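You operate a simulated robot arm through the tools that you are given. There is no shell and no other tool. Be economical: measure what you need, move in short steps, check, and stop when the job is done.

You are at the controls of a simulated robot arm. One attempt, no reset.

JOB
Put things in order on the table. At the end: the roll from the table stands on top of the green book (marked "SOUP"); the brown egg from the table stands where the tub with the brown lid stood; the jam jar stands where the brown egg stood; the tub with the brown lid is in the grey steamer basket; whatever was shut is shut again. Leave all else as you found it, and nothing knocked over.

Only the result counts: the job must be done as asked and must still hold three seconds after the hand-in. Knocking over, shifting, dropping, spilling or breaking anything else fails it. A push-on lid holds only when it is set on centred and level and pressed home; a screw cap is set on level and turned clockwise until tight.

ROBOT AND FRAMES
A 6-joint arm with a two-finger parallel gripper, fixed in place. Base frame: the origin is at the foot of the arm, x ahead of it, y to its left, z up; the work surface is at about z = 75. Units: cm, degrees, N and s.
With the tool pointing down near the work surface it reaches from about 18 to 64 cm from the base axis. Its first joint turns from -66.0 to 66.0 degrees. Payload 2.7 kg.
The TCP is the grasp point between the finger pads, 2.3 cm short of the fingertips. In the tool frame z runs along the fingers and y along their closing line. Largest opening 9.4 cm; finger width 3.8, thickness 1; the body of the gripper, 5.4 by 9.6 cm, starts 3.9 cm behind the TCP.
Orientation is that of the tool frame in the base frame, as a unit quaternion [x, y, z, w]. With the fingers straight down and closing along the base's y, the tool's x points along the base's -x, its y along +y and its z along -z.

CONTROLS
- The arm moves only by the tool jog_arm. Its argument "steps" is text: rows parted by semicolons, each of 6 numbers parted by spaces: the shift along the tool's x, y, z in units of 20 mm (1.0 is 20 mm), then the turn, a rotation vector about the tool's x, y, z in units of 6 degrees (1.0 is 6 degrees). In form: dx dy dz ax ay az; .... A call has 1 to 10 rows; each row shifts and turns the commanded pose from where the row before left it, along the tool's axes as they then stand. "jaw" is the gripper command, from -1 (fully open) to 1 (shut), values between in proportion, set as the call begins (left out, the last holds). A call with a number of a shift or a turn outside -1 to 1 is refused whole. Each row takes 0.2 s and may step no farther than 5 cm and 8.6 degrees from the row before; otherwise, or with a gripper value out of range, the whole call is refused. A pose out of reach is approached as far as the arm can. The call stops where the force on the tool passes 40 N (or 10 N more than at its start, if that is more) or the arm is blocked; 0.2 s more then pass. Each finger travels about 4.5 cm/s and halts on what it meets, pressing with about 26 N; the grip force reading is that of the motor and also rises with nothing between the fingers. The clock runs only during rows and for 0.2 s after the last one: add rows that do not move to give the fingers time. The reply holds the time, the measured pose of the TCP, the force on the tool along the base axes, the opening and the grip force, in the units named above and with some noise.
- Cameras (640 x 400 px; columns grow to the right, rows downward): "scene" is fixed at [9.01, -45.28, 139.82]; the picture's right is [0.55, -0.84, 0.00], its down [-0.53, -0.34, -0.78] and it looks along [0.65, 0.43, -0.63] (base axes); focal length 313 px, centre (320, 200). "wrist" rides on the gripper at [8.6, 1.6, -7.4] in the tool frame; the picture's right is [-0.18, 0.98, 0.00], its down [-0.58, -0.11, -0.81] and it looks along [-0.79, -0.15, 0.59] (tool axes); focal length 243 px, centre (320, 200).
- camera(camera): a new picture of that camera. The clock stands still meanwhile.
- measure_at(camera, pixels): for up to 12 pixels [column, row] of the newest picture of that camera ("zoom" is the newest enlarged one), the place [x, y, z] in the base frame of the surface seen there, good to about 0.2 cm. The clock stands still meanwhile.
- close_up(camera, box): a new picture of the part [left, top, right, bottom] of that camera's present view, enlarged. The clock stands still meanwhile.
- close_job(): hands the job in; it is judged then, once.

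Go step by step. Measure first, check grasps and placings, and put right what went wrong. The budget is 80 turns and 38 pictures, counting those below and the enlarged ones. Unless the task says otherwise, let go and move clear before handing in, and close with one line.

The tools are called after "Emit:" as a command line: name --argument value ..., lists and objects as JSON in quotes. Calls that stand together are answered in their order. jog_arm: Moves the arm, as the interface text tells. Its arguments: {"type":"object","properties":{"steps":{"type":"string"},"jaw":{"type":"number"}},"required":["steps"]} The other tools are called the same way: camera (camera) takes a picture; measure_at (camera, pixels) gives the place of the surface under pixels of a picture; close_up (camera, box) takes an enlarged picture of a part of a camera's view; close_job () hands the job in.

At the start:

```text
t: 0.0
tcp_pos: [35.61, -7.72, 114.32]
tcp_rot: [-0.001, 1.0, 0.0, 0.0]
wrist_force: [-0.1, 0.7, -0.4]
finger_gap: 9.38
gripper_force: 0.1
```

scene: 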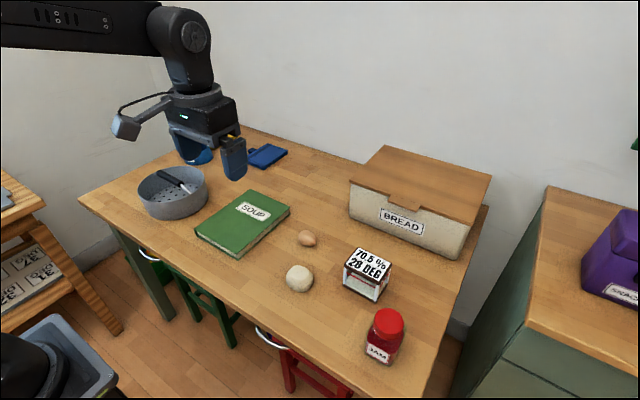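
wrist: 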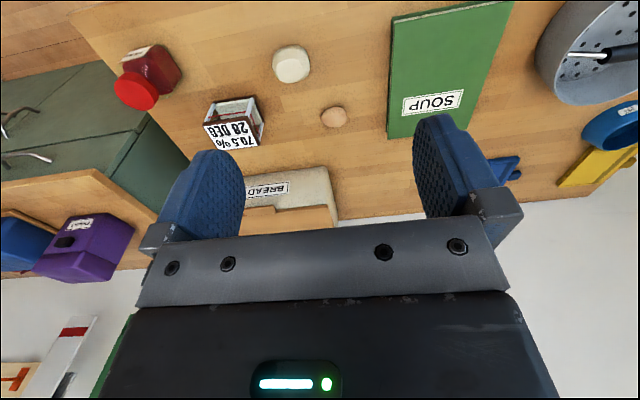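

The tub with the brown lid isn't obvious in the first pictures. I'll enlarge the parts of the scene where it could be.

Emit:
close_up --camera "scene" --box '[280, 130, 500, 270]'

Emit:
close_up --camera "scene" --box '[260, 220, 440, 380]'

Emit:
close_up --camera "scene" --box '[110, 100, 310, 270]'

```text
2.86 times, centred on (390, 200) of scene
```

zoom: 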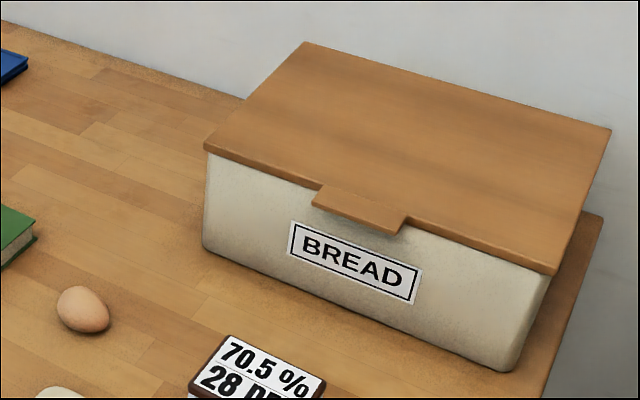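

```text
2.50 times, centred on (350, 300) of scene
```

zoom: 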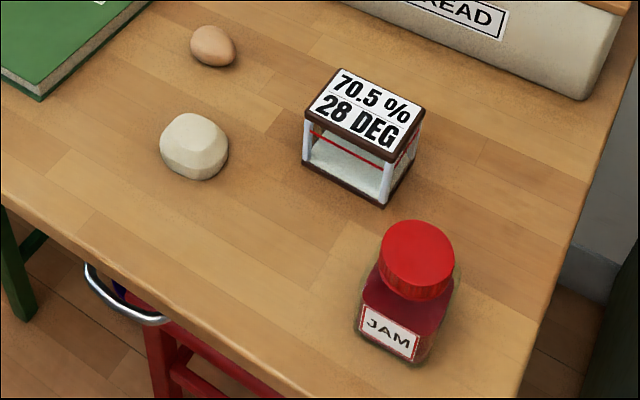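

```text
2.35 times, centred on (210, 185) of scene
```

zoom: 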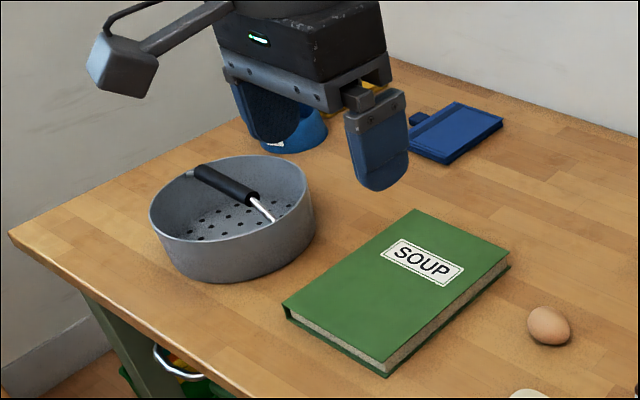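

The bread bin has a lid with a front tab, and the tub is most likely inside it. I'll measure the bin, lid, tab and table objects.

Emit:
camera --camera "scene"

Emit:
measure_at --camera "scene" --pixels '[[386, 147], [489, 177], [352, 182], [469, 222], [392, 197], [416, 207], [420, 190], [351, 216], [452, 257], [400, 222], [420, 211], [389, 201]]'

Emit:
measure_at --camera "scene" --pixels '[[307, 237], [308, 244], [299, 272], [299, 288], [389, 318], [384, 350], [375, 258], [367, 290], [250, 192], [290, 206], [197, 232], [238, 258]]'

Emit:
measure_at --camera "scene" --pixels '[[139, 190], [170, 170], [206, 180], [171, 217], [175, 195], [165, 175], [190, 188], [168, 202], [195, 195], [260, 215], [231, 240], [190, 205]]'

```text
32 pictures are left
```

scene: 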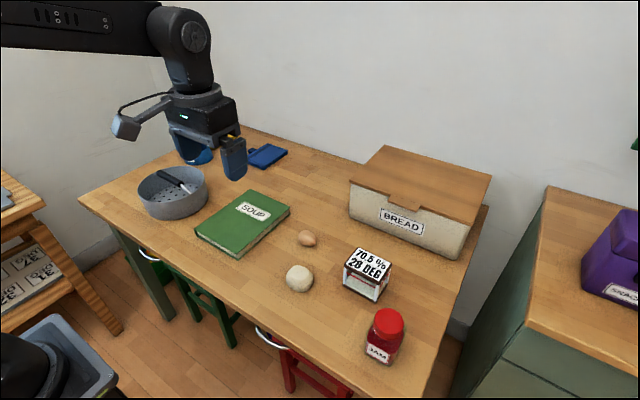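

```text
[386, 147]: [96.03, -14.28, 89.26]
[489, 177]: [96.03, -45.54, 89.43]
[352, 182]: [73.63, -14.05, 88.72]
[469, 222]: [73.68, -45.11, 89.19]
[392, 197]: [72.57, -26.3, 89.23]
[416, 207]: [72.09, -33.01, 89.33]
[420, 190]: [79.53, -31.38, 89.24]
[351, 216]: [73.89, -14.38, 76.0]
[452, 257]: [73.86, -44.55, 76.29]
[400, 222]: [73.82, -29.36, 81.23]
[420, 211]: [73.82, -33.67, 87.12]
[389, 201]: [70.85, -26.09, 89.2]
```

```text
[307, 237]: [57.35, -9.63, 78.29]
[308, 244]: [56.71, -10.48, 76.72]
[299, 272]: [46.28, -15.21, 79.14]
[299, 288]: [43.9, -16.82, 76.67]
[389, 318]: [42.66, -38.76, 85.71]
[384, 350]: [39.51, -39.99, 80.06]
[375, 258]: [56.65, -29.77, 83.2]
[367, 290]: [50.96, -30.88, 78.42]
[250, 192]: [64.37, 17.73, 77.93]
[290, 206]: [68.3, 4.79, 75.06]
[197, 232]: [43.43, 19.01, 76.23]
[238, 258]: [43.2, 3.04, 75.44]
```

```text
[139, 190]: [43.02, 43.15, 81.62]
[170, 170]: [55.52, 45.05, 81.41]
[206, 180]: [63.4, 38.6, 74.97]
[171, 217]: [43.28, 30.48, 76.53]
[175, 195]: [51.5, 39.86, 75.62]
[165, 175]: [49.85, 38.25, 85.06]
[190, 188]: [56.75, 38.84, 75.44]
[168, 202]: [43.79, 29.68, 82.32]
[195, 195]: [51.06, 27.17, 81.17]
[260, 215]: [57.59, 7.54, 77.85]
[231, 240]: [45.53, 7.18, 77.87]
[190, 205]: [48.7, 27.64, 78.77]
```

The bin front is at x≈73.7, near the reach limit, and no tub is visible. Before deciding it's in the bin, I'll turn the wrist camera left to see the hidden part of the table around the blue and yellow things.

Emit:
jog_arm --steps "0 0 0 0 0 -1;0 0 0 0 0 -1;0 0 0 0 0 -1;0 0 0 0 0 -1;0 0 0 0 0 -1;0 0 0 0 0 -1;0 0 0 0 0 -1;0 0 0 0 0 -1;0 0 0 0 0 -1;0 0 0 0 0 -1" --jaw -1

Emit:
camera --camera "wrist"

```text
t: 2.2
tcp_pos: [35.63, -7.73, 114.26]
tcp_rot: [-0.5, 0.866, 0.0, 0.0]
wrist_force: [0.5, -0.5, 0.2]
finger_gap: 9.39
gripper_force: 0.1
```

```text
31 pictures are left
```

wrist: 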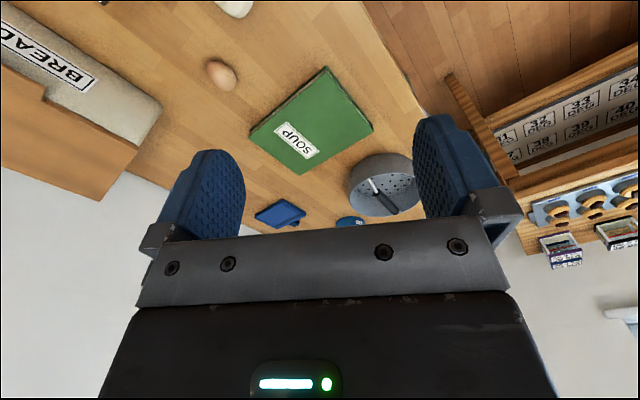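

Nothing else on the table is a tub, so it must be in the bread bin. I'll orient the tool with its camera to the side and pitch it forward so a finger can lift the lid tab at (71–73.6, −26…−33, 89).

Emit:
jog_arm --steps "0 0 0 0 0 -1;0 0 0 0 0 -1;0 0 0 0 0 -1;0 0 0 0 0 -1;0 0 0 0 0 -1;1 -1 0 0 0 0;1 -1 0 0 0 0;1 -1 0 0 0 0;1 -1 0 0 0 0;1 -1 0 0 0 0" --jaw -1

Emit:
jog_arm --steps "0 0 0 1 0 0;0 0 0 1 0 0;0 0 0 1 0 0;0 0 0 1 0 0;0 0 0 1 0 0;0 0 0 1 0 0;0 0 0 1 0 0;0 0 0 1 0 0;0 0 0 1 0 0;0 0 0 1 0 0"

```text
t: 4.4
tcp_pos: [45.6, -17.67, 114.26]
tcp_rot: [0.707, -0.707, 0.0, 0.0]
wrist_force: [-0.5, 0.2, 0.4]
finger_gap: 9.39
gripper_force: 0.0
```

```text
t: 6.6
tcp_pos: [45.65, -17.83, 114.38]
tcp_rot: [0.612, -0.612, 0.355, -0.353]
wrist_force: [0.8, 0.7, 0.2]
finger_gap: 9.42
gripper_force: 0.1
```

The orientation matches the plan (fingers 30° below horizontal, closing vertically). I'll move in front of and above the tab with a narrowed jaw, then check with the camera.

Emit:
jog_arm --steps "0.585 0.18 1 0 0 0;0.585 0.18 1 0 0 0;0.585 0.18 1 0 0 0;0.585 0.18 1 0 0 0;0.585 0.18 1 0 0 0;0.585 0.18 1 0 0 0;0.585 0.18 1 0 0 0;0.585 0.18 1 0 0 0;0.585 0.18 1 0 0 0;0.585 0.18 1 0 0 0" --jaw 0.15

Emit:
camera --camera "wrist"

```text
t: 8.8
tcp_pos: [61.93, -29.4, 102.41]
tcp_rot: [0.612, -0.612, 0.355, -0.353]
wrist_force: [-0.3, 0.2, -0.3]
finger_gap: 3.99
gripper_force: 0.2
out of reach, approached as far as the arm can: row 3, 4, 6
```

```text
30 pictures are left
```

wrist: 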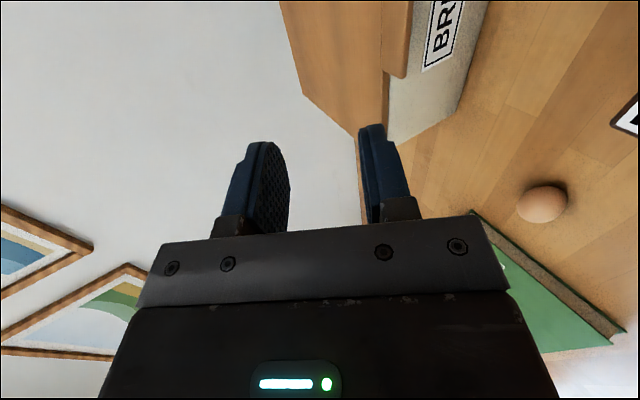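

Some rows were near the reach limit but the arm arrived. Next I'll lower to z≈90 in front of the tab and read the pose.

Emit:
jog_arm --steps "0 0.957 0.783 0 0 0;0 0.957 0.783 0 0 0;0 0.957 0.783 0 0 0;0 0.957 0.783 0 0 0;0 0.957 0.783 0 0 0"

Emit:
camera --camera "scene"

```text
t: 10.0
tcp_pos: [65.96, -30.22, 91.19]
tcp_rot: [0.613, -0.613, 0.352, -0.353]
wrist_force: [0.6, -0.2, -0.3]
finger_gap: 3.99
gripper_force: 0.1
out of reach, approached as far as the arm can: row 2, 3, 4, 5
```

```text
29 pictures are left
```

scene: 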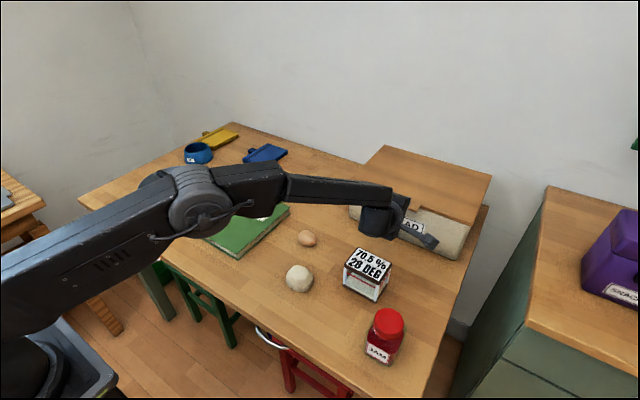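

The arm settled a little off the command at (66.0, −30.2, 91.2), with no contact force. I'll continue forward in small steps and see how well it tracks.

Emit:
jog_arm --steps "0 -0.5 0.866 0 0 0;0 -0.5 0.866 0 0 0;0 -0.5 0.866 0 0 0"

```text
t: 10.8
tcp_pos: [71.03, -30.01, 91.17]
tcp_rot: [-0.613, 0.613, -0.352, 0.353]
wrist_force: [-0.2, 0.6, -0.7]
finger_gap: 4.05
gripper_force: 0.2
out of reach, approached as far as the arm can: row 3
```

Tracking is limited because we're at the edge of reach. I'll check where the fingers are relative to the tab.

Emit:
camera --camera "wrist"

Emit:
close_up --camera "scene" --box '[340, 160, 480, 260]'

```text
28 pictures are left
```

wrist: 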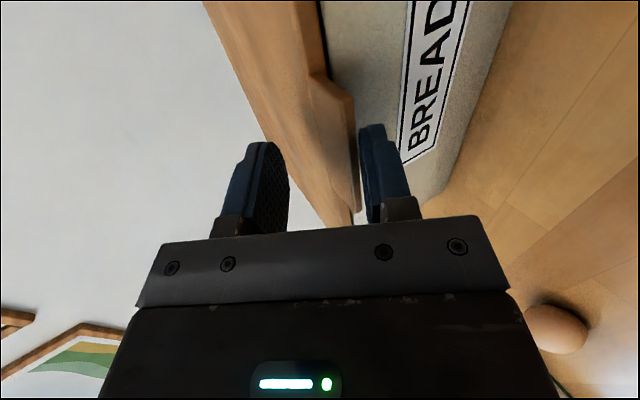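

```text
4.00 times, centred on (410, 210) of scene
```

zoom: 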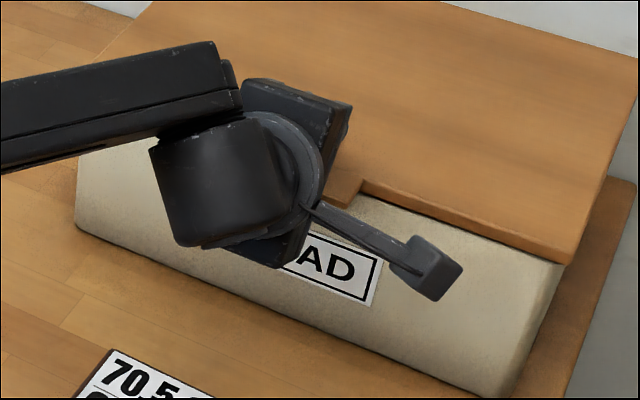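

The tab sits between the fingers, with the lower finger under it. I'll lift gently and watch the force.

Emit:
jog_arm --steps "0 -0.43 -0.25 0 0 0;0 -0.43 -0.25 0 0 0;0 -0.43 -0.25 0 0 0;0 -0.43 -0.2 0 0 0"

Emit:
camera --camera "wrist"

```text
t: 11.8
tcp_pos: [71.16, -29.97, 95.01]
tcp_rot: [-0.612, 0.613, -0.354, 0.353]
wrist_force: [-0.7, 0.4, -0.5]
finger_gap: 3.99
gripper_force: 0.1
```

```text
26 pictures are left
```

wrist: 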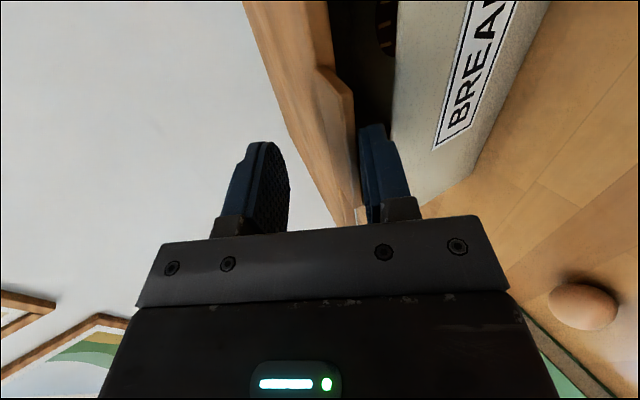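

The lid lifts with almost no force and something shows inside. I'll carry on along the arc, up and forward.

Emit:
jog_arm --steps "0 -0.9 0.058 0 0 0;0 -0.9 0.058 0 0 0;0 -0.9 0.058 0 0 0;0 -0.9 0.058 0 0 0"

```text
t: 12.8
tcp_pos: [71.88, -29.42, 99.37]
tcp_rot: [0.613, -0.612, 0.354, -0.353]
wrist_force: [-0.5, 0.2, -0.3]
finger_gap: 3.99
gripper_force: 0.0
out of reach, approached as far as the arm can: row 1, 2, 3, 4
```

I'm reach-limited in this orientation. I'll yaw the tool into line with the arm's radius (clockwise about 18°), then go on forward and up.

Emit:
jog_arm --steps "0 0 0 0 0.866 0.5;0 0 0 0 0.866 0.5;0 0 0 0 0.866 0.5"

Emit:
jog_arm --steps "0 -0.5 0.5 0 0 0;0 -0.5 0.5 0 0 0"

```text
t: 13.6
tcp_pos: [71.98, -29.39, 99.34]
tcp_rot: [-0.509, 0.7, -0.405, 0.295]
wrist_force: [-0.1, 0.2, -1.5]
finger_gap: 4.02
gripper_force: 0.4
```

```text
t: 14.2
tcp_pos: [73.33, -29.92, 99.84]
tcp_rot: [-0.51, 0.7, -0.404, 0.293]
wrist_force: [0.2, 0.6, -0.9]
finger_gap: 3.98
gripper_force: 0.0
out of reach, approached as far as the arm can: row 2
```

A bit further, then limited again at r≈79. I'll pitch the tool up towards horizontal to gain reach, which also raises the lid.

Emit:
jog_arm --steps "0 0 0 1 0 0;0 0 0 1 0 0;0 0 0 1 0 0;0 0 0 1 0 0;0 0 0 1 0 0;0 -0.5 0.8 0 0 0;0 -0.5 0.8 0 0 0"

Emit:
camera --camera "wrist"

```text
t: 15.8
tcp_pos: [75.21, -30.79, 100.74]
tcp_rot: [-0.428, 0.589, -0.554, 0.404]
wrist_force: [0.4, 0.1, -0.3]
finger_gap: 3.99
gripper_force: 0.1
out of reach, approached as far as the arm can: row 3, 4, 5, 6, 7
```

```text
25 pictures are left
```

wrist: 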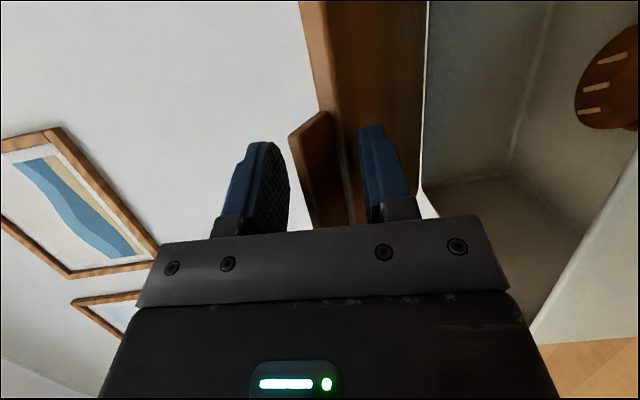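

The bin interior now shows, with a loaf at the upper right. I'll look at the lid's angle from the scene camera.

Emit:
camera --camera "scene"

```text
24 pictures are left
```

scene: 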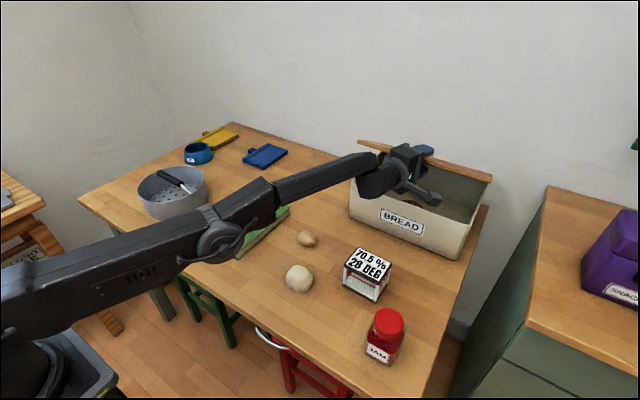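

The arm is almost straight, so I'm at full reach with the lid around 30–35° open. I'll drop slightly to see whether the lid holds its angle (friction hinge) or follows the finger.

Emit:
jog_arm --steps "0 0.4 0 0 0 0;0 0.4 0 0 0 0;0 0 0 0 0 0"

Emit:
camera --camera "wrist"

```text
t: 16.6
tcp_pos: [75.09, -30.54, 99.17]
tcp_rot: [-0.428, 0.589, -0.554, 0.404]
wrist_force: [-0.4, 0.1, -0.2]
finger_gap: 4.02
gripper_force: 0.1
```

```text
23 pictures are left
```

wrist: 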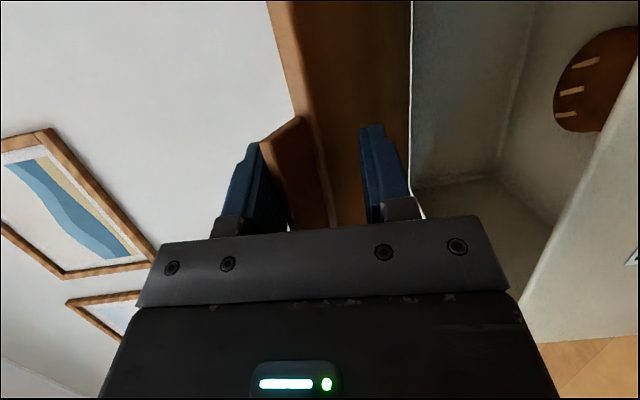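

The lid stayed put when the finger dropped, so the hinge holds its angle. I'll measure the lid and the interior from this picture.

Emit:
measure_at --camera "wrist" --pixels '[[600, 80], [560, 110], [480, 60], [480, 190], [515, 120], [590, 280], [350, 60], [330, 40], [295, 170], [450, 120], [620, 60], [540, 180]]'

```text
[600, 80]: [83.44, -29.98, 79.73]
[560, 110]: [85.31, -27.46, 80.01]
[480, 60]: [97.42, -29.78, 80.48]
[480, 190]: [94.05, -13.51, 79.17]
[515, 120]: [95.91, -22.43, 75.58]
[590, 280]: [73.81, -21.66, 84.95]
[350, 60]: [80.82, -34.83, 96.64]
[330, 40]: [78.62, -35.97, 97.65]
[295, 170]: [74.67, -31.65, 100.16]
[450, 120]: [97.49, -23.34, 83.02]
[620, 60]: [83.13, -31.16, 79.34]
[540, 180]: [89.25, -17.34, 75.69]
```

A brown round thing with top at z≈80 lies around (84, −29.5); it may be the tub's lid or a loaf. I'll back out of the lid and roll the tool so the camera rides on top and looks down into the bin.

Emit:
jog_arm --steps "0 0 -1 0 0 0;0 0 -1 0 0 0;0 0 -1 0 0 0;0 0 -1 0 0 0;0 -0.5 -1 0 0 0;0 -0.5 -1 0 0 0;0 0 0 0 0 -1;0 0 0 0 0 -1;0 0 0 0 0 -1;0 0 0 0 0 -1"

Emit:
jog_arm --steps "0 0 0 0 0 -1;0 0 0 0 0 -1;0 0 0 0 0 -1;0 0 0 0 0 -1;0 0 0 0 0 -1;0 0 0 0 0 -1;0 0 0 0 0 -1;0 0 0 0 0 -1;0 0 0 0 0 -1;0 0 0 0 0 -1"

Emit:
camera --camera "wrist"

```text
t: 18.8
tcp_pos: [75.03, -31.15, 100.34]
tcp_rot: [0.542, -0.487, 0.625, -0.278]
wrist_force: [0.1, 0.1, -0.9]
finger_gap: 4.0
gripper_force: 0.0
out of reach, approached as far as the arm can: row 1, 2, 3, 4, 5, 6
```

```text
t: 19.9
tcp_pos: [75.09, -31.26, 101.35]
tcp_rot: [0.632, -0.359, 0.674, -0.131]
wrist_force: [-12.7, 5.3, 6.4]
finger_gap: 5.12
gripper_force: 12.6
out of reach, approached as far as the arm can: row 4
stopped in row 5: the force on the tool passed its limit (the readings are from after the stop); the commanded pose is now the measured one
```

```text
22 pictures are left
```

wrist: 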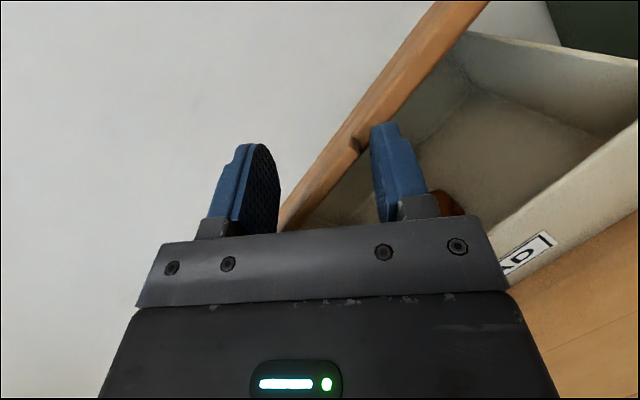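

My withdrawal rows were lost because the command had run past the reach limit, and the roll then twisted the fingers on the tab. The command is now reset, so I'll open the jaw to free the tab and back straight out.

Emit:
jog_arm --steps "0 0 0 0 0 0;0 0 0 0 0 0;0 0 -0.5 0 0 0;0 0 -0.5 0 0 0;0 0 -0.8 0 0 0;0 0 -1 0 0 0;0 0 -1 0 0 0;0 0 -1 0 0 0" --jaw -0.5

Emit:
camera --camera "scene"

```text
t: 21.7
tcp_pos: [75.1, -31.22, 101.08]
tcp_rot: [0.633, -0.36, 0.673, -0.13]
wrist_force: [0.3, 0.0, -0.4]
finger_gap: 7.06
gripper_force: 0.0
out of reach, approached as far as the arm can: row 3, 4, 5, 6, 7, 8
```

```text
21 pictures are left
```

scene: 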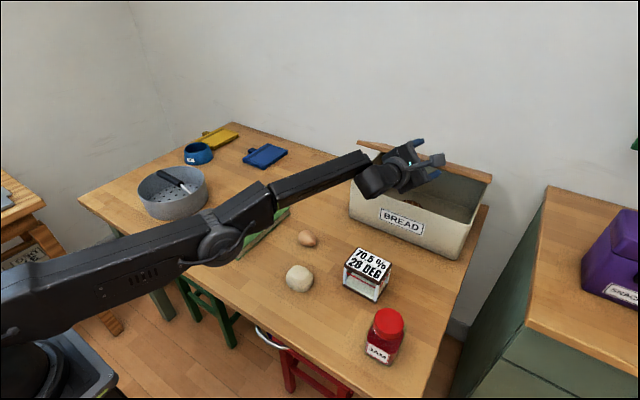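

The arm can't withdraw while horizontal because the wrist pitch is at its limit. I'll pitch down while the retreat takes effect, with a slight rise so the lid isn't pushed shut.

Emit:
jog_arm --steps "0.38 -0.33 0 -0.65 -0.758 0;0.38 -0.33 0 -0.65 -0.758 0;0.2 -0.17 0 -0.65 -0.758 0;0 0 0 -0.65 -0.758 0;0 0 0 -0.65 -0.758 0;0 0 0 0 0 0"

Emit:
camera --camera "wrist"

```text
t: 23.1
tcp_pos: [72.11, -30.35, 103.3]
tcp_rot: [0.766, -0.435, 0.465, -0.09]
wrist_force: [-0.1, -0.8, -0.2]
finger_gap: 7.03
gripper_force: 0.1
out of reach, approached as far as the arm can: row 2, 4, 5
```

```text
20 pictures are left
```

wrist: 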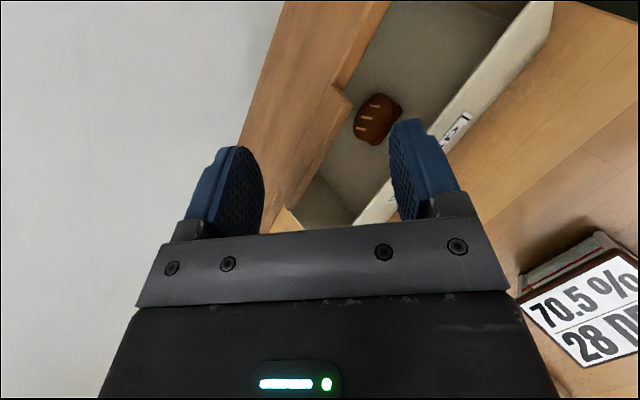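

Only a loaf is in the visible part of the bin. Before going further I'll search the surroundings: the front edge of the table, the left shelf, and the rest of the bin.

Emit:
close_up --camera "scene" --box '[130, 230, 330, 400]'

Emit:
close_up --camera "scene" --box '[330, 120, 510, 270]'

Emit:
close_up --camera "scene" --box '[160, 110, 310, 220]'

```text
2.35 times, centred on (230, 315) of scene
```

zoom: 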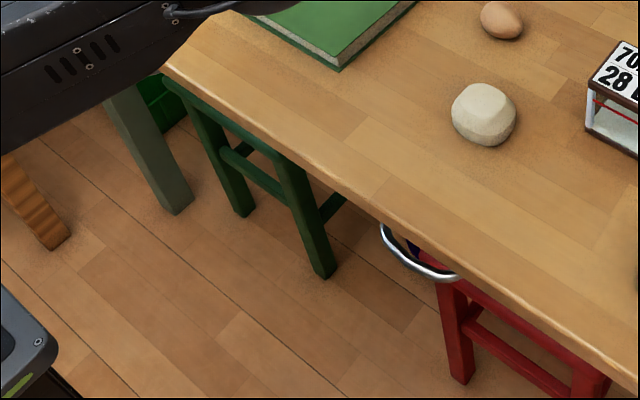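

```text
2.67 times, centred on (420, 195) of scene
```

zoom: 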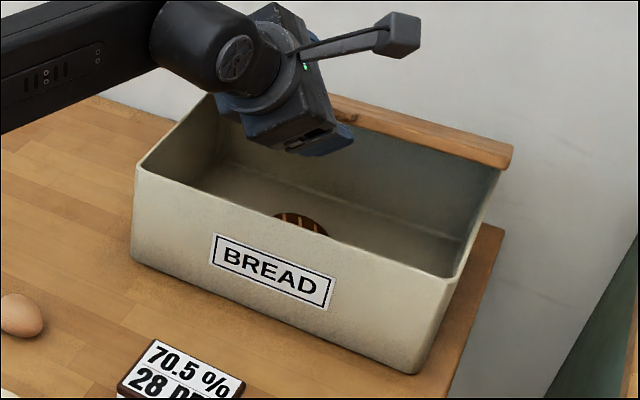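

```text
3.64 times, centred on (235, 165) of scene
```

zoom: 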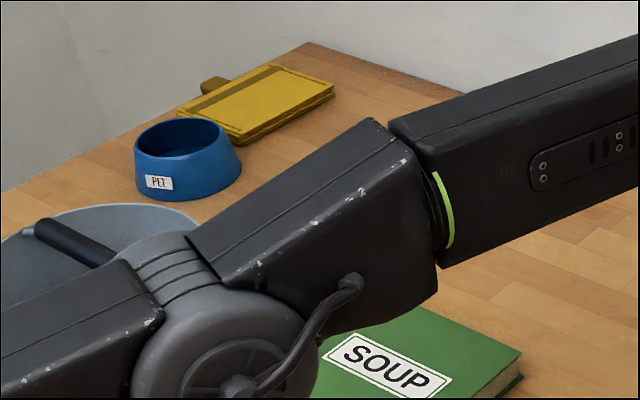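

The brown object in the bin has stripes. I'll enlarge it in the wrist view to tell whether it is a loaf or the tub.

Emit:
close_up --camera "wrist" --box '[270, 20, 560, 230]'

Emit:
measure_at --camera "wrist" --pixels '[[378, 108], [365, 130], [370, 100], [395, 105], [378, 138], [330, 100], [430, 60], [480, 40], [520, 30], [320, 150]]'

```text
1.90 times, centred on (415, 125) of wrist
```

zoom: 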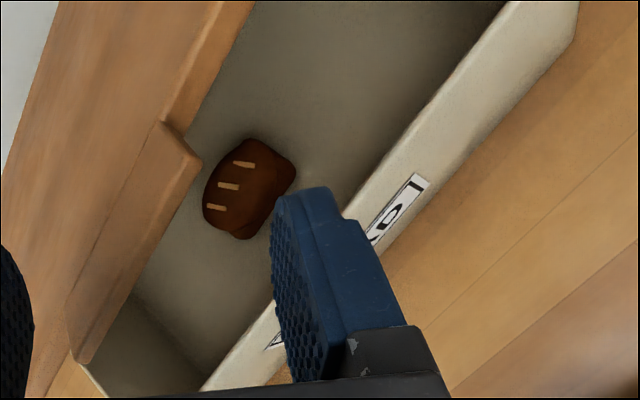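

```text
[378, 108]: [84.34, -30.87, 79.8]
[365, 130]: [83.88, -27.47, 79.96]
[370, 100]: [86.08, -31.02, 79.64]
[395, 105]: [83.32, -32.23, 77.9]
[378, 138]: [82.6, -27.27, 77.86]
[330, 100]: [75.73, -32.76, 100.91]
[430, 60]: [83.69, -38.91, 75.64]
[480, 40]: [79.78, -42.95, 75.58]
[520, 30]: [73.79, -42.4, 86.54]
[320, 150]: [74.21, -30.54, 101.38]
```

It is a loaf, so the bin was a dead end and its lid must go shut again. I'll close the fingers, rise a little, and get the fingertips over the lid's front edge to press it down.

Emit:
jog_arm --steps "0.6 -0.5 -0.5 0 0 0;0.6 -0.5 -0.5 0 0 0;0 0 0 0.65 0.76 0;0 0 0 0.65 0.76 0;0 0 0 0 0 0" --jaw 1

```text
t: 24.3
tcp_pos: [71.67, -30.26, 107.03]
tcp_rot: [0.718, -0.407, 0.554, -0.107]
wrist_force: [-0.1, -0.1, -0.6]
finger_gap: 0.0
gripper_force: 26.2
out of reach, approached as far as the arm can: row 2
```

Fingers closed at (71.7, −30.3, 107). Now forward over the lid edge.

Emit:
jog_arm --steps "-0.14 -0.14 0.64 0 0 0;-0.14 -0.14 0.64 0 0 0;0 0 0 0 0 0"

```text
t: 25.1
tcp_pos: [74.02, -30.16, 105.94]
tcp_rot: [0.719, -0.407, 0.553, -0.107]
wrist_force: [-0.3, 0.2, -0.3]
finger_gap: 0.0
gripper_force: 25.9
```

Fingertips are now above the lid near x≈76. Pressing down in steps.

Emit:
jog_arm --steps "-0.71 0.6 0.36 0 0 0;-0.71 0.6 0.36 0 0 0;-0.71 0.6 0.36 0 0 0;-0.71 0.6 0.36 0 0 0"

Emit:
camera --camera "wrist"

```text
t: 25.9
tcp_pos: [74.18, -30.12, 102.06]
tcp_rot: [0.714, -0.405, 0.561, -0.106]
wrist_force: [-19.1, 8.0, 10.2]
finger_gap: 0.0
gripper_force: 26.1
stopped in row 3: the force on the tool passed its limit (the readings are from after the stop); the commanded pose is now the measured one
```

```text
15 pictures are left
```

wrist: 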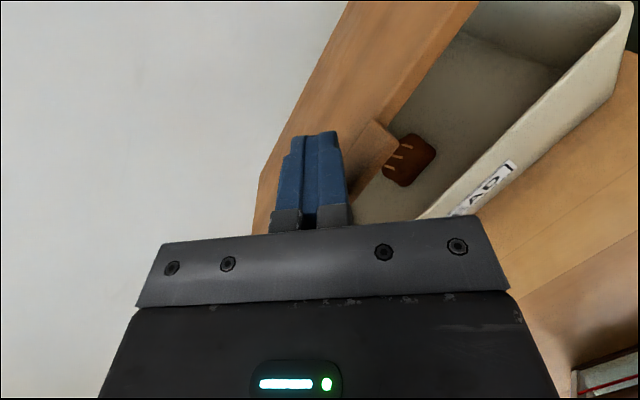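

The push tripped the force limit, possibly from hitting the lid at speed (tip at about z 101). I'll press again in much smaller steps.

Emit:
jog_arm --steps "-0.14 0.12 0.07 0 0 0;-0.14 0.12 0.07 0 0 0;-0.14 0.12 0.07 0 0 0;-0.14 0.12 0.07 0 0 0;-0.14 0.12 0.07 0 0 0;-0.14 0.12 0.07 0 0 0;-0.14 0.12 0.07 0 0 0;-0.14 0.12 0.07 0 0 0;-0.14 0.12 0.07 0 0 0;-0.14 0.12 0.07 0 0 0"

```text
t: 26.3
tcp_pos: [74.16, -30.19, 102.19]
tcp_rot: [0.713, -0.404, 0.563, -0.107]
wrist_force: [-16.0, 7.3, 7.8]
finger_gap: 0.02
gripper_force: 25.6
stopped in row 2: the force on the tool passed its limit (the readings are from after the stop); the commanded pose is now the measured one
```

The lid doesn't yield. I'll measure the lid and fingers in the latest wrist picture to find what is really in contact.

Emit:
measure_at --camera "wrist" --pixels '[[285, 145], [350, 60], [430, 15], [375, 140], [360, 165], [390, 130], [268, 190], [300, 150], [330, 145], [320, 138], [440, 60], [365, 200]]'

```text
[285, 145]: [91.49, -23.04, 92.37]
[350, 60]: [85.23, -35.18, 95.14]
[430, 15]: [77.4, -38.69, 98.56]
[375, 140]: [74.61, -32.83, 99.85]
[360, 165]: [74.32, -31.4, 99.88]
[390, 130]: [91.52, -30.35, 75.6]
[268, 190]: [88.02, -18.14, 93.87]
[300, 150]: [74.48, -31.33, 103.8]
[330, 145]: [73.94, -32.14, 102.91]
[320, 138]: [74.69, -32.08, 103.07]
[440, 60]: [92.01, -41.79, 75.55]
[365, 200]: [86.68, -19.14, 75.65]
```

The lid is at about 24° and the fingertip corner is digging in, so this contact is poor. I'll back off, roll back so the fingers close vertically at pitch −30° (as when opening), and use the upper finger flat on the tab.

Emit:
jog_arm --steps "0.53 -0.45 -0.27 0 0 0;0.53 -0.45 -0.27 0 0 0;0 0 0 -0.65 -0.76 0;0 0 0 -0.33 -0.38 0;0 0 -0.7 0 0 0;0 0 -0.7 0 0 0;0 0 -0.7 0 0 0;0 0 0 0 0 0.92;0 0 0 0 0 0.92;0 0 0 0 0 0.92" --jaw 0.15

Emit:
jog_arm --steps "0 0 0 0 0 0.92;0 0 0 0 0 0.92;0 0 0 0 0 0.92;0 0 0 0 0 0.92;0 0 0 0 0 0.92;0 0 0 0 0 0.92;0 0 0 0 0 0"

```text
t: 28.5
tcp_pos: [69.46, -28.62, 106.75]
tcp_rot: [0.681, -0.53, 0.477, -0.166]
wrist_force: [0.5, -0.6, 0.1]
finger_gap: 4.0
gripper_force: 0.2
out of reach, approached as far as the arm can: row 3, 4
```

```text
t: 30.1
tcp_pos: [69.48, -28.58, 106.83]
tcp_rot: [-0.501, 0.702, -0.411, 0.294]
wrist_force: [0.1, 0.4, 0.2]
finger_gap: 3.98
gripper_force: 0.1
```

Orientation is back as for opening. I'll lower in front of the tab and slide the fingers around it.

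Emit:
jog_arm --steps "0 0.94 0.525 0 0 0;0 0.94 0.525 0 0 0;0 0 0.65 0 0 0;0 0 0.65 0 0 0;0 0 0.65 0 0 0;0 0 0 0 0 0"

Emit:
camera --camera "wrist"

```text
t: 31.5
tcp_pos: [72.71, -29.76, 100.64]
tcp_rot: [-0.502, 0.702, -0.41, 0.294]
wrist_force: [0.4, -0.4, -0.1]
finger_gap: 4.03
gripper_force: 0.0
```

```text
14 pictures are left
```

wrist: 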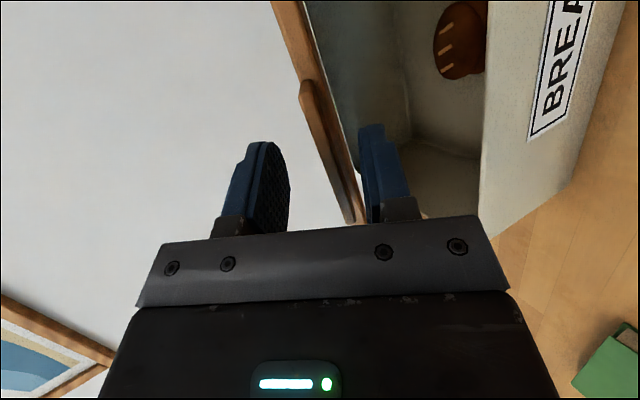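

The tab is between the fingers. Descending gently so the upper finger presses it down.

Emit:
jog_arm --steps "0 0.25 0.1 0 0 0;0 0.25 0.1 0 0 0;0 0.25 0.1 0 0 0;0 0.25 0.1 0 0 0;0 0.25 0.1 0 0 0;0 0.25 0.1 0 0 0;0 0.25 0.1 0 0 0;0 0.25 0.1 0 0 0;0 0.25 0.1 0 0 0;0 0.25 0.1 0 0 0"

```text
t: 33.7
tcp_pos: [72.03, -29.61, 95.04]
tcp_rot: [-0.503, 0.701, -0.411, 0.294]
wrist_force: [0.0, -0.5, -0.5]
finger_gap: 4.0
gripper_force: 0.0
```

It descends without resistance trips now. I'll continue down, pitching a little so the wrist stays within its limits.

Emit:
jog_arm --steps "0 0.25 0.12 -0.2 0 0;0 0.25 0.12 -0.2 0 0;0 0.25 0.12 -0.2 0 0;0 0.25 0.12 -0.2 0 0;0 0.25 0.12 -0.2 0 0;0 0.25 0.12 -0.2 0 0;0 0.25 0.12 -0.2 0 0;0 0.25 0.12 -0.2 0 0;0 0.25 0.12 -0.2 0 0;0 0.25 0.12 -0.2 0 0"

Emit:
camera --camera "wrist"

```text
t: 35.9
tcp_pos: [71.24, -29.2, 89.74]
tcp_rot: [-0.53, 0.741, -0.335, 0.24]
wrist_force: [0.2, -0.5, -0.5]
finger_gap: 4.02
gripper_force: 0.1
```

```text
13 pictures are left
```

wrist: 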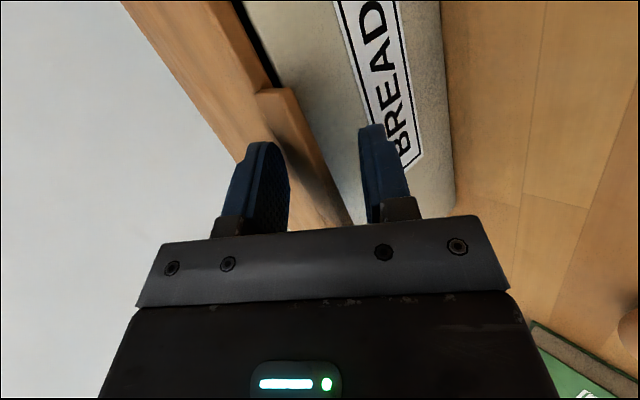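

Almost shut; a thin dark gap remains at (255,50). I'll press further until I feel the stop.

Emit:
jog_arm --steps "0 0.16 0.13 0 0 0;0 0.16 0.13 0 0 0;0 0.16 0.13 0 0 0;0 0.16 0.13 0 0 0;0 0.16 0.13 0 0 0;0 0.16 0.13 0 0 0"

Emit:
camera --camera "wrist"

```text
t: 37.2
tcp_pos: [71.53, -29.23, 89.14]
tcp_rot: [-0.527, 0.736, -0.346, 0.248]
wrist_force: [-0.6, 0.8, 5.8]
finger_gap: 4.16
gripper_force: 1.6
stopped in row 6: the force on the tool passed its limit (the readings are from after the stop); the commanded pose is now the measured one
```

```text
12 pictures are left
```

wrist: 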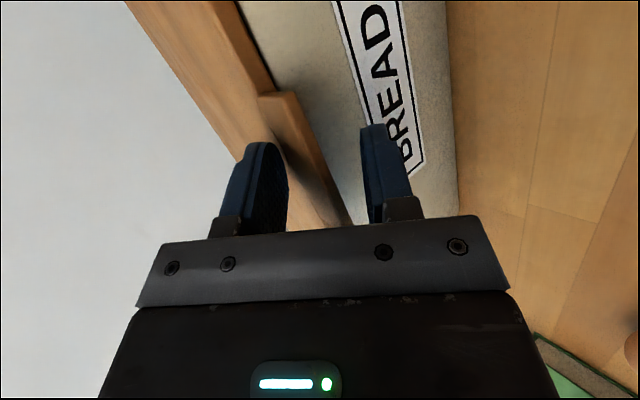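

The lid is pressed shut against its stop. Now I'll withdraw clear of the tab, rising and pitching down.

Emit:
jog_arm --steps "0 -0.1 -0.1 0 0 0;0 0.55 -0.7 0 0 0;0 0.6 -0.75 0 0 0;0 0 -1 0 0 0;0 0 -1 0 0 0;0 0 -1 0 0 0;0 0 -1 -1 0 0;0 0 -1 -1 0 0;0 0 -1 -1 0 0;0 0 -1 -1 0 0"

Emit:
jog_arm --steps "0 0.5 -0.5 -1 0 0;0 0.7 -0.5 -1 0 0;0 0.8 -0.5 -1 0 0;0 0.8 0 -1 0 0;-0.5 1 0 -0.4 0 0;-0.5 1 0 0 0 0;-0.5 1 0 0 0 0;-0.5 1 0 0 0 0;-0.5 1 0 0 0 0;-0.5 1 0 0 0 0"

```text
t: 39.4
tcp_pos: [58.7, -24.85, 99.02]
tcp_rot: [-0.568, 0.792, -0.183, 0.131]
wrist_force: [-0.6, 0.0, -0.3]
finger_gap: 3.97
gripper_force: 0.0
```

```text
t: 41.6
tcp_pos: [43.17, -13.22, 100.34]
tcp_rot: [-0.582, 0.813, 0.003, -0.002]
wrist_force: [0.3, 0.0, 0.1]
finger_gap: 3.99
gripper_force: 0.0
```

Clear, tool now straight down. I'll move up and left so the wrist camera can view the left shelf.

Emit:
jog_arm --steps "-0.87 0.98 -1 0 0 0;-0.87 0.98 -1 0 0 0;-0.87 0.98 -1 0 0 0;-0.87 0.98 -1 0 0 0;-0.87 0.98 -1 0 0 0;-0.87 0.98 -1 0 0 0;-0.87 0.98 -1 0 0 0;0 0 0 0 0 -1;0 0 0 0 0 -1;0 0 0 0 0 -1" --jaw -1

Emit:
camera --camera "wrist"

```text
t: 43.8
tcp_pos: [34.19, 2.65, 114.6]
tcp_rot: [-0.702, 0.712, 0.004, -0.003]
wrist_force: [-0.4, 0.0, -0.3]
finger_gap: 9.4
gripper_force: 0.2
```

```text
11 pictures are left
```

wrist: 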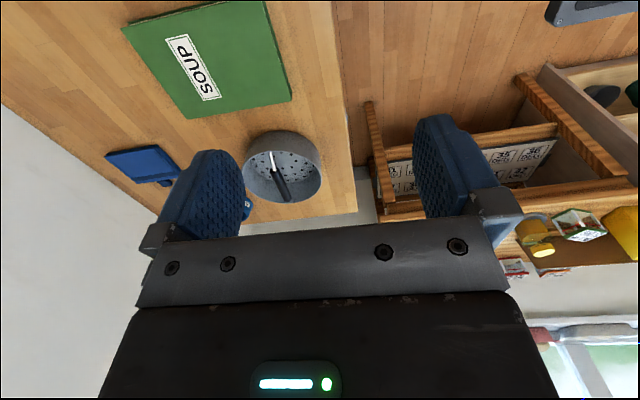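

The left side shows shelves with small items but no brown-lidded tub yet. I'll turn further left-back.

Emit:
jog_arm --steps "0 0 0 0 0 -1;0 0 0 0 0 -1;0 0 0 0 0 -1;0 0 0 0 0 -1;0 0 0 0 0 -1;0 0 0 0 0 -1;0 0 0 0 0 -1"

Emit:
camera --camera "wrist"

```text
t: 45.4
tcp_pos: [34.23, 2.62, 114.5]
tcp_rot: [0.911, -0.412, -0.003, 0.0]
wrist_force: [-0.4, -0.7, 0.0]
finger_gap: 9.39
gripper_force: 0.2
```

```text
10 pictures are left
```

wrist: 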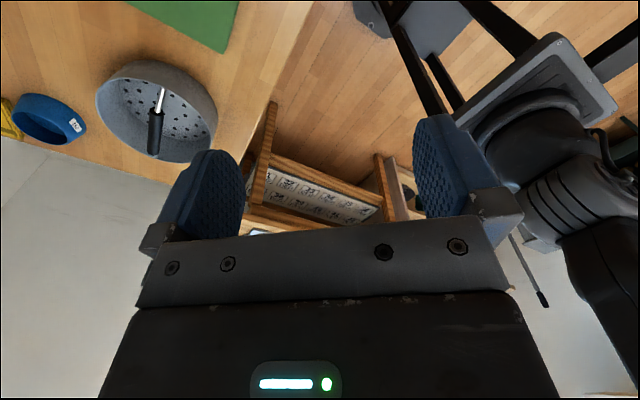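

The gripper hides part of this view. I'll measure the left shelf parts in both latest pictures to see whether it is in reach.

Emit:
measure_at --camera "scene" --pixels '[[20, 205], [3, 193], [10, 225], [35, 270], [10, 200], [540, 300], [445, 390], [630, 320], [600, 250]]'

Emit:
measure_at --camera "wrist" --pixels '[[265, 150], [300, 190], [280, 220], [385, 190], [405, 180], [320, 160], [258, 232], [395, 210], [370, 20], [130, 110], [150, 100], [157, 145]]'

```text
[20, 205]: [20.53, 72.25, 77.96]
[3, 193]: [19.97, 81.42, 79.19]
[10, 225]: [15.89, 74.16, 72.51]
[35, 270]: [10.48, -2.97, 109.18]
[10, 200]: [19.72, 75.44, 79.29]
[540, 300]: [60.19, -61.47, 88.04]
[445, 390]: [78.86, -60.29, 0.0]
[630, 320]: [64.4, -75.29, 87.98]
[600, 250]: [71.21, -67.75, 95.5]
```

```text
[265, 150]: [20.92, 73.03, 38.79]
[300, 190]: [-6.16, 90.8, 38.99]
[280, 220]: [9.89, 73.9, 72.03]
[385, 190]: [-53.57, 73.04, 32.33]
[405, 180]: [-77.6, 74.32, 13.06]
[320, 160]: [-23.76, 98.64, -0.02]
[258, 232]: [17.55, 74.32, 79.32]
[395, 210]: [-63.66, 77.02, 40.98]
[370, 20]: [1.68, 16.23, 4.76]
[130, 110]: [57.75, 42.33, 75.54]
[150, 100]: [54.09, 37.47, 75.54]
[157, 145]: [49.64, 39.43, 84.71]
```

Nothing else in reach can be a tub except the labelled box at (54, −30). I'll look at it at high zoom.

Emit:
close_up --camera "scene" --box '[328, 235, 408, 310]'

Emit:
measure_at --camera "zoom" --pixels '[[230, 90], [500, 190], [440, 320], [140, 220], [150, 330], [420, 470], [490, 300], [260, 350], [300, 240], [400, 390], [450, 370], [330, 330]]'

```text
5.33 times, centred on (368, 272) of scene
```

zoom: 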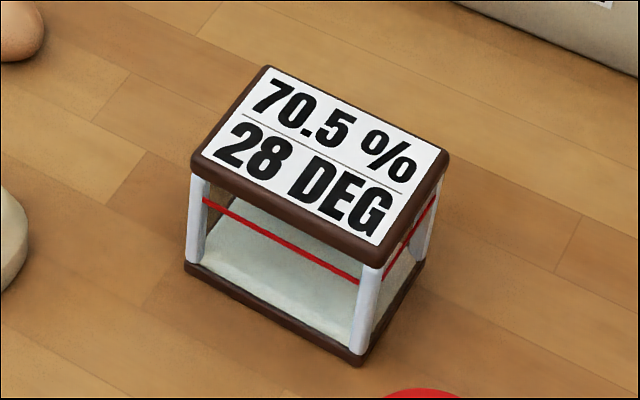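

```text
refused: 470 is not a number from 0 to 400
```

This is a clear box with a brown lid, holding something white, so it is the likely tub. Before committing I'll turn the camera to the right side, the only area not seen yet.

Emit:
jog_arm --steps "0 0 0 0 0 1;0 0 0 0 0 1;0 0 0 0 0 1;0 0 0 0 0 1;0 0 0 0 0 1;0 0 0 0 0 1;0 0 0 0 0 1;0 0 0 0 0 1;0 0 0 0 0 1;0 0 0 0 0 1"

Emit:
jog_arm --steps "0 0 0 0 0 1;0 0 0 0 0 1;0 0 0 0 0 1;0 0 0 0 0 1;0 0 0 0 0 1;0 0 0 0 0 1;0 0 0 0 0 1;0 0 0 0 0 1;0 0 0 0 0 1;0 0 0 0 0 1"

Emit:
jog_arm --steps "0 0 0 0 0 1;0 0 0 0 0 1;0 0 0 0 0 1;0 0 0 0 0 1;0 0 0 0 0 1;0 0 0 0 0 1;0 0 0 0 0 1;0 0 0 0 0 1;0 0 0 0 0 1;0 0 0 0 0 1"

Emit:
camera --camera "wrist"

```text
t: 47.6
tcp_pos: [34.26, 2.65, 114.56]
tcp_rot: [-0.582, 0.813, 0.002, -0.002]
wrist_force: [0.7, 0.6, 0.3]
finger_gap: 9.41
gripper_force: 0.0
```

```text
t: 49.8
tcp_pos: [34.22, 2.8, 114.42]
tcp_rot: [-0.097, 0.995, 0.001, -0.003]
wrist_force: [-0.5, -0.5, 0.3]
finger_gap: 9.38
gripper_force: 0.1
```

```text
t: 52.0
tcp_pos: [34.35, 2.68, 114.47]
tcp_rot: [0.415, 0.91, 0.0, -0.004]
wrist_force: [-0.2, 0.7, 0.4]
finger_gap: 9.43
gripper_force: 0.0
```

```text
8 pictures are left
```

wrist: 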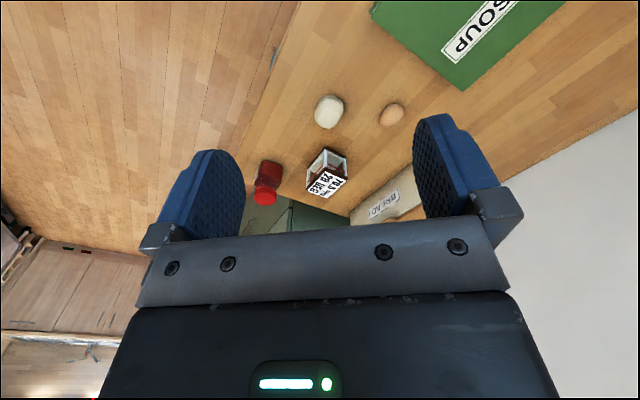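

The right side is bare floor, so the box with the brown lid is the tub. I'll measure it, the basket interior, the egg, jam and roll from the existing pictures.

Emit:
measure_at --camera "zoom" --pixels '[[267, 68], [448, 160], [375, 266], [194, 160], [188, 262], [358, 365], [422, 265], [190, 220], [365, 310], [435, 200], [318, 165], [280, 250]]'

Emit:
measure_at --camera "scene" --pixels '[[160, 172], [165, 174], [172, 178], [178, 182], [184, 186], [188, 190], [190, 192], [180, 195], [160, 190], [150, 195], [165, 185], [198, 178]]'

Emit:
measure_at --camera "wrist" --pixels '[[391, 114], [384, 112], [400, 114], [328, 112], [318, 112], [341, 110], [328, 98], [265, 198], [267, 170], [325, 185], [480, 40], [330, 127]]'

```text
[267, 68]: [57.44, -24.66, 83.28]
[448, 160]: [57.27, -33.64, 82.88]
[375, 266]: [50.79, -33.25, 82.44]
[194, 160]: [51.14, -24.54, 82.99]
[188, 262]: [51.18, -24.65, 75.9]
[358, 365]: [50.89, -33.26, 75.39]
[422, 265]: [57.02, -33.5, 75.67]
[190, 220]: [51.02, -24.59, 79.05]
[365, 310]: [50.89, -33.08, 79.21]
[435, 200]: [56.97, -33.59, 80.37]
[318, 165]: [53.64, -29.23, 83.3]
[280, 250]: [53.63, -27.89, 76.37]
```

```text
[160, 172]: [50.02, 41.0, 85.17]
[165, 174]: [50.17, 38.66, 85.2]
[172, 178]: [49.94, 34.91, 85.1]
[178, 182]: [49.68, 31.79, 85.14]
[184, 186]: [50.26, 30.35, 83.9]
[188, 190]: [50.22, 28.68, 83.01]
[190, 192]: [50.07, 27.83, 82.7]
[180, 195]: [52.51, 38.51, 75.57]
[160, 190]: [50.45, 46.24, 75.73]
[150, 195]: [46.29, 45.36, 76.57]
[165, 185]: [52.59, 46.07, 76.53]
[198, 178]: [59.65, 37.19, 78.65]
```

```text
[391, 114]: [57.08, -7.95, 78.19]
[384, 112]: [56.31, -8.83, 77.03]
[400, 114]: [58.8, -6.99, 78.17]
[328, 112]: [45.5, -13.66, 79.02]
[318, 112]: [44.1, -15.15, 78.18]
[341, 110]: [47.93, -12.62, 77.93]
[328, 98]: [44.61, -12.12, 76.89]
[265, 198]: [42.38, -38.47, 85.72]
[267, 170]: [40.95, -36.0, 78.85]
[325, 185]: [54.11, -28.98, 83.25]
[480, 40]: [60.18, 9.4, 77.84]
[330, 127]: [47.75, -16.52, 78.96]
```

The basket's folding handle lies across it at x≈50, z≈85, splitting it into two halves. The tub is 6.5 × 9.0 × 7.8 cm, so it has to go in beside the handle. I'll take one close-up of the basket to measure rim and handle precisely.

Emit:
close_up --camera "scene" --box '[130, 155, 220, 225]'

```text
5.71 times, centred on (175, 190) of scene
```

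zoom: 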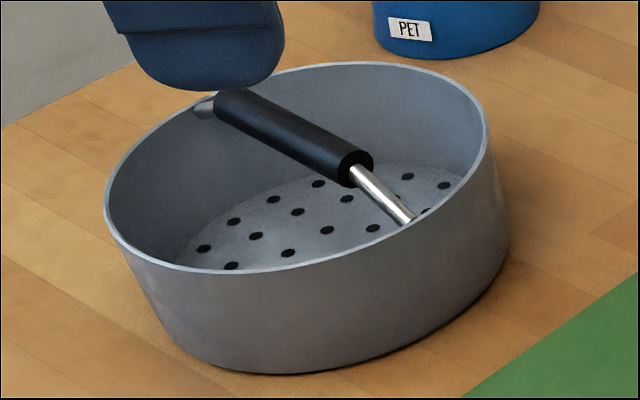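

The handle is a low arch across the middle of the basket. Measuring rim, inner floor and handle edges.

Emit:
measure_at --camera "zoom" --pixels '[[106, 205], [135, 256], [250, 271], [350, 250], [440, 215], [486, 150], [450, 85], [360, 64], [160, 135], [470, 110], [200, 268], [400, 232]]'

Emit:
measure_at --camera "zoom" --pixels '[[290, 130], [280, 145], [296, 120], [352, 150], [340, 175], [365, 158], [225, 95], [218, 120], [385, 195], [205, 249], [300, 215], [430, 185]]'

```text
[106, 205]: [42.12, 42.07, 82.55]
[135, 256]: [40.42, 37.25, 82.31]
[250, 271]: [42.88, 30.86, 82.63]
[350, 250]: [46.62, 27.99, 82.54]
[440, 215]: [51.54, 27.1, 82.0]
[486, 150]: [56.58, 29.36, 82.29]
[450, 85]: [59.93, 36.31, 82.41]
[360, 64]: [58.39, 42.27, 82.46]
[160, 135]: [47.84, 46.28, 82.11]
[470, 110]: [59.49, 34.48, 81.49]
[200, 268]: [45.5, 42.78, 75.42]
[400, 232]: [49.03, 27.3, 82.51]
```

```text
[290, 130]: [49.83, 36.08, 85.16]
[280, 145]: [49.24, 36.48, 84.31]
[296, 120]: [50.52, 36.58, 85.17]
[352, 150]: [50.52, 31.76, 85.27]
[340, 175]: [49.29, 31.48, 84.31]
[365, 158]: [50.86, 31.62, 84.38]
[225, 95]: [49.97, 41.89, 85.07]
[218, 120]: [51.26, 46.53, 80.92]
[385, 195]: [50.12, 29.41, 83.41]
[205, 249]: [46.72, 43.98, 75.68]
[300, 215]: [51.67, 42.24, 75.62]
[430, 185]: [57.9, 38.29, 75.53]
```

The numbers work: the near half of the basket fits the tub at centre (45.9, 36.8) if I grip it by its long ends (along y, about 8.9 of 9.4 cm opening). I'll align the tool and go above the tub at about (54.1, −29.1).

Emit:
jog_arm --steps "0 0 0 0 0 -0.984;0 0 0 0 0 -0.984;0 0 0 0 0 -0.984;0 0 0 0 0 -0.984;0 0 0 0 0 -0.984;0 0 0 0 0 -0.984;0 0 0 0 0 -0.984;0 0 0 0 0 -0.984" --jaw -1

Emit:
jog_arm --steps "-0.95 -1 0.5 0 0 0;-0.95 -1 0.5 0 0 0;-0.95 -1 0.5 0 0 0;-0.95 -1 0.5 0 0 0;-0.95 -1 0.5 0 0 0;-0.95 -1 0.5 0 0 0;-0.95 -1 0.5 0 0 0;-0.95 -1 0.5 0 0 0;-0.95 -1 0.5 0 0 0;-0.95 -1 0.5 0 0 0"

Emit:
jog_arm --steps "0 -1 0.8 0 0 0;0 -1 0.8 0 0 0;0 -1 0.8 0 0 0;0 -1 0.8 0 0 0;0 -1 0.8 0 0 0;0 -0.6 0.5 0 0 0;0 0 0 0 0 0"

```text
t: 53.8
tcp_pos: [34.31, 2.64, 114.41]
tcp_rot: [0.013, 1.0, 0.0, -0.003]
wrist_force: [-0.2, 0.2, 0.3]
finger_gap: 9.4
gripper_force: 0.0
```

```text
t: 56.0
tcp_pos: [52.61, -17.86, 104.3]
tcp_rot: [0.014, 1.0, 0.001, -0.004]
wrist_force: [0.2, 0.1, -0.2]
finger_gap: 9.39
gripper_force: 0.1
```

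```text
t: 57.6
tcp_pos: [52.24, -29.13, 95.17]
tcp_rot: [0.014, 1.0, 0.001, -0.003]
wrist_force: [-0.2, 0.3, 0.2]
finger_gap: 9.43
gripper_force: 0.0
```

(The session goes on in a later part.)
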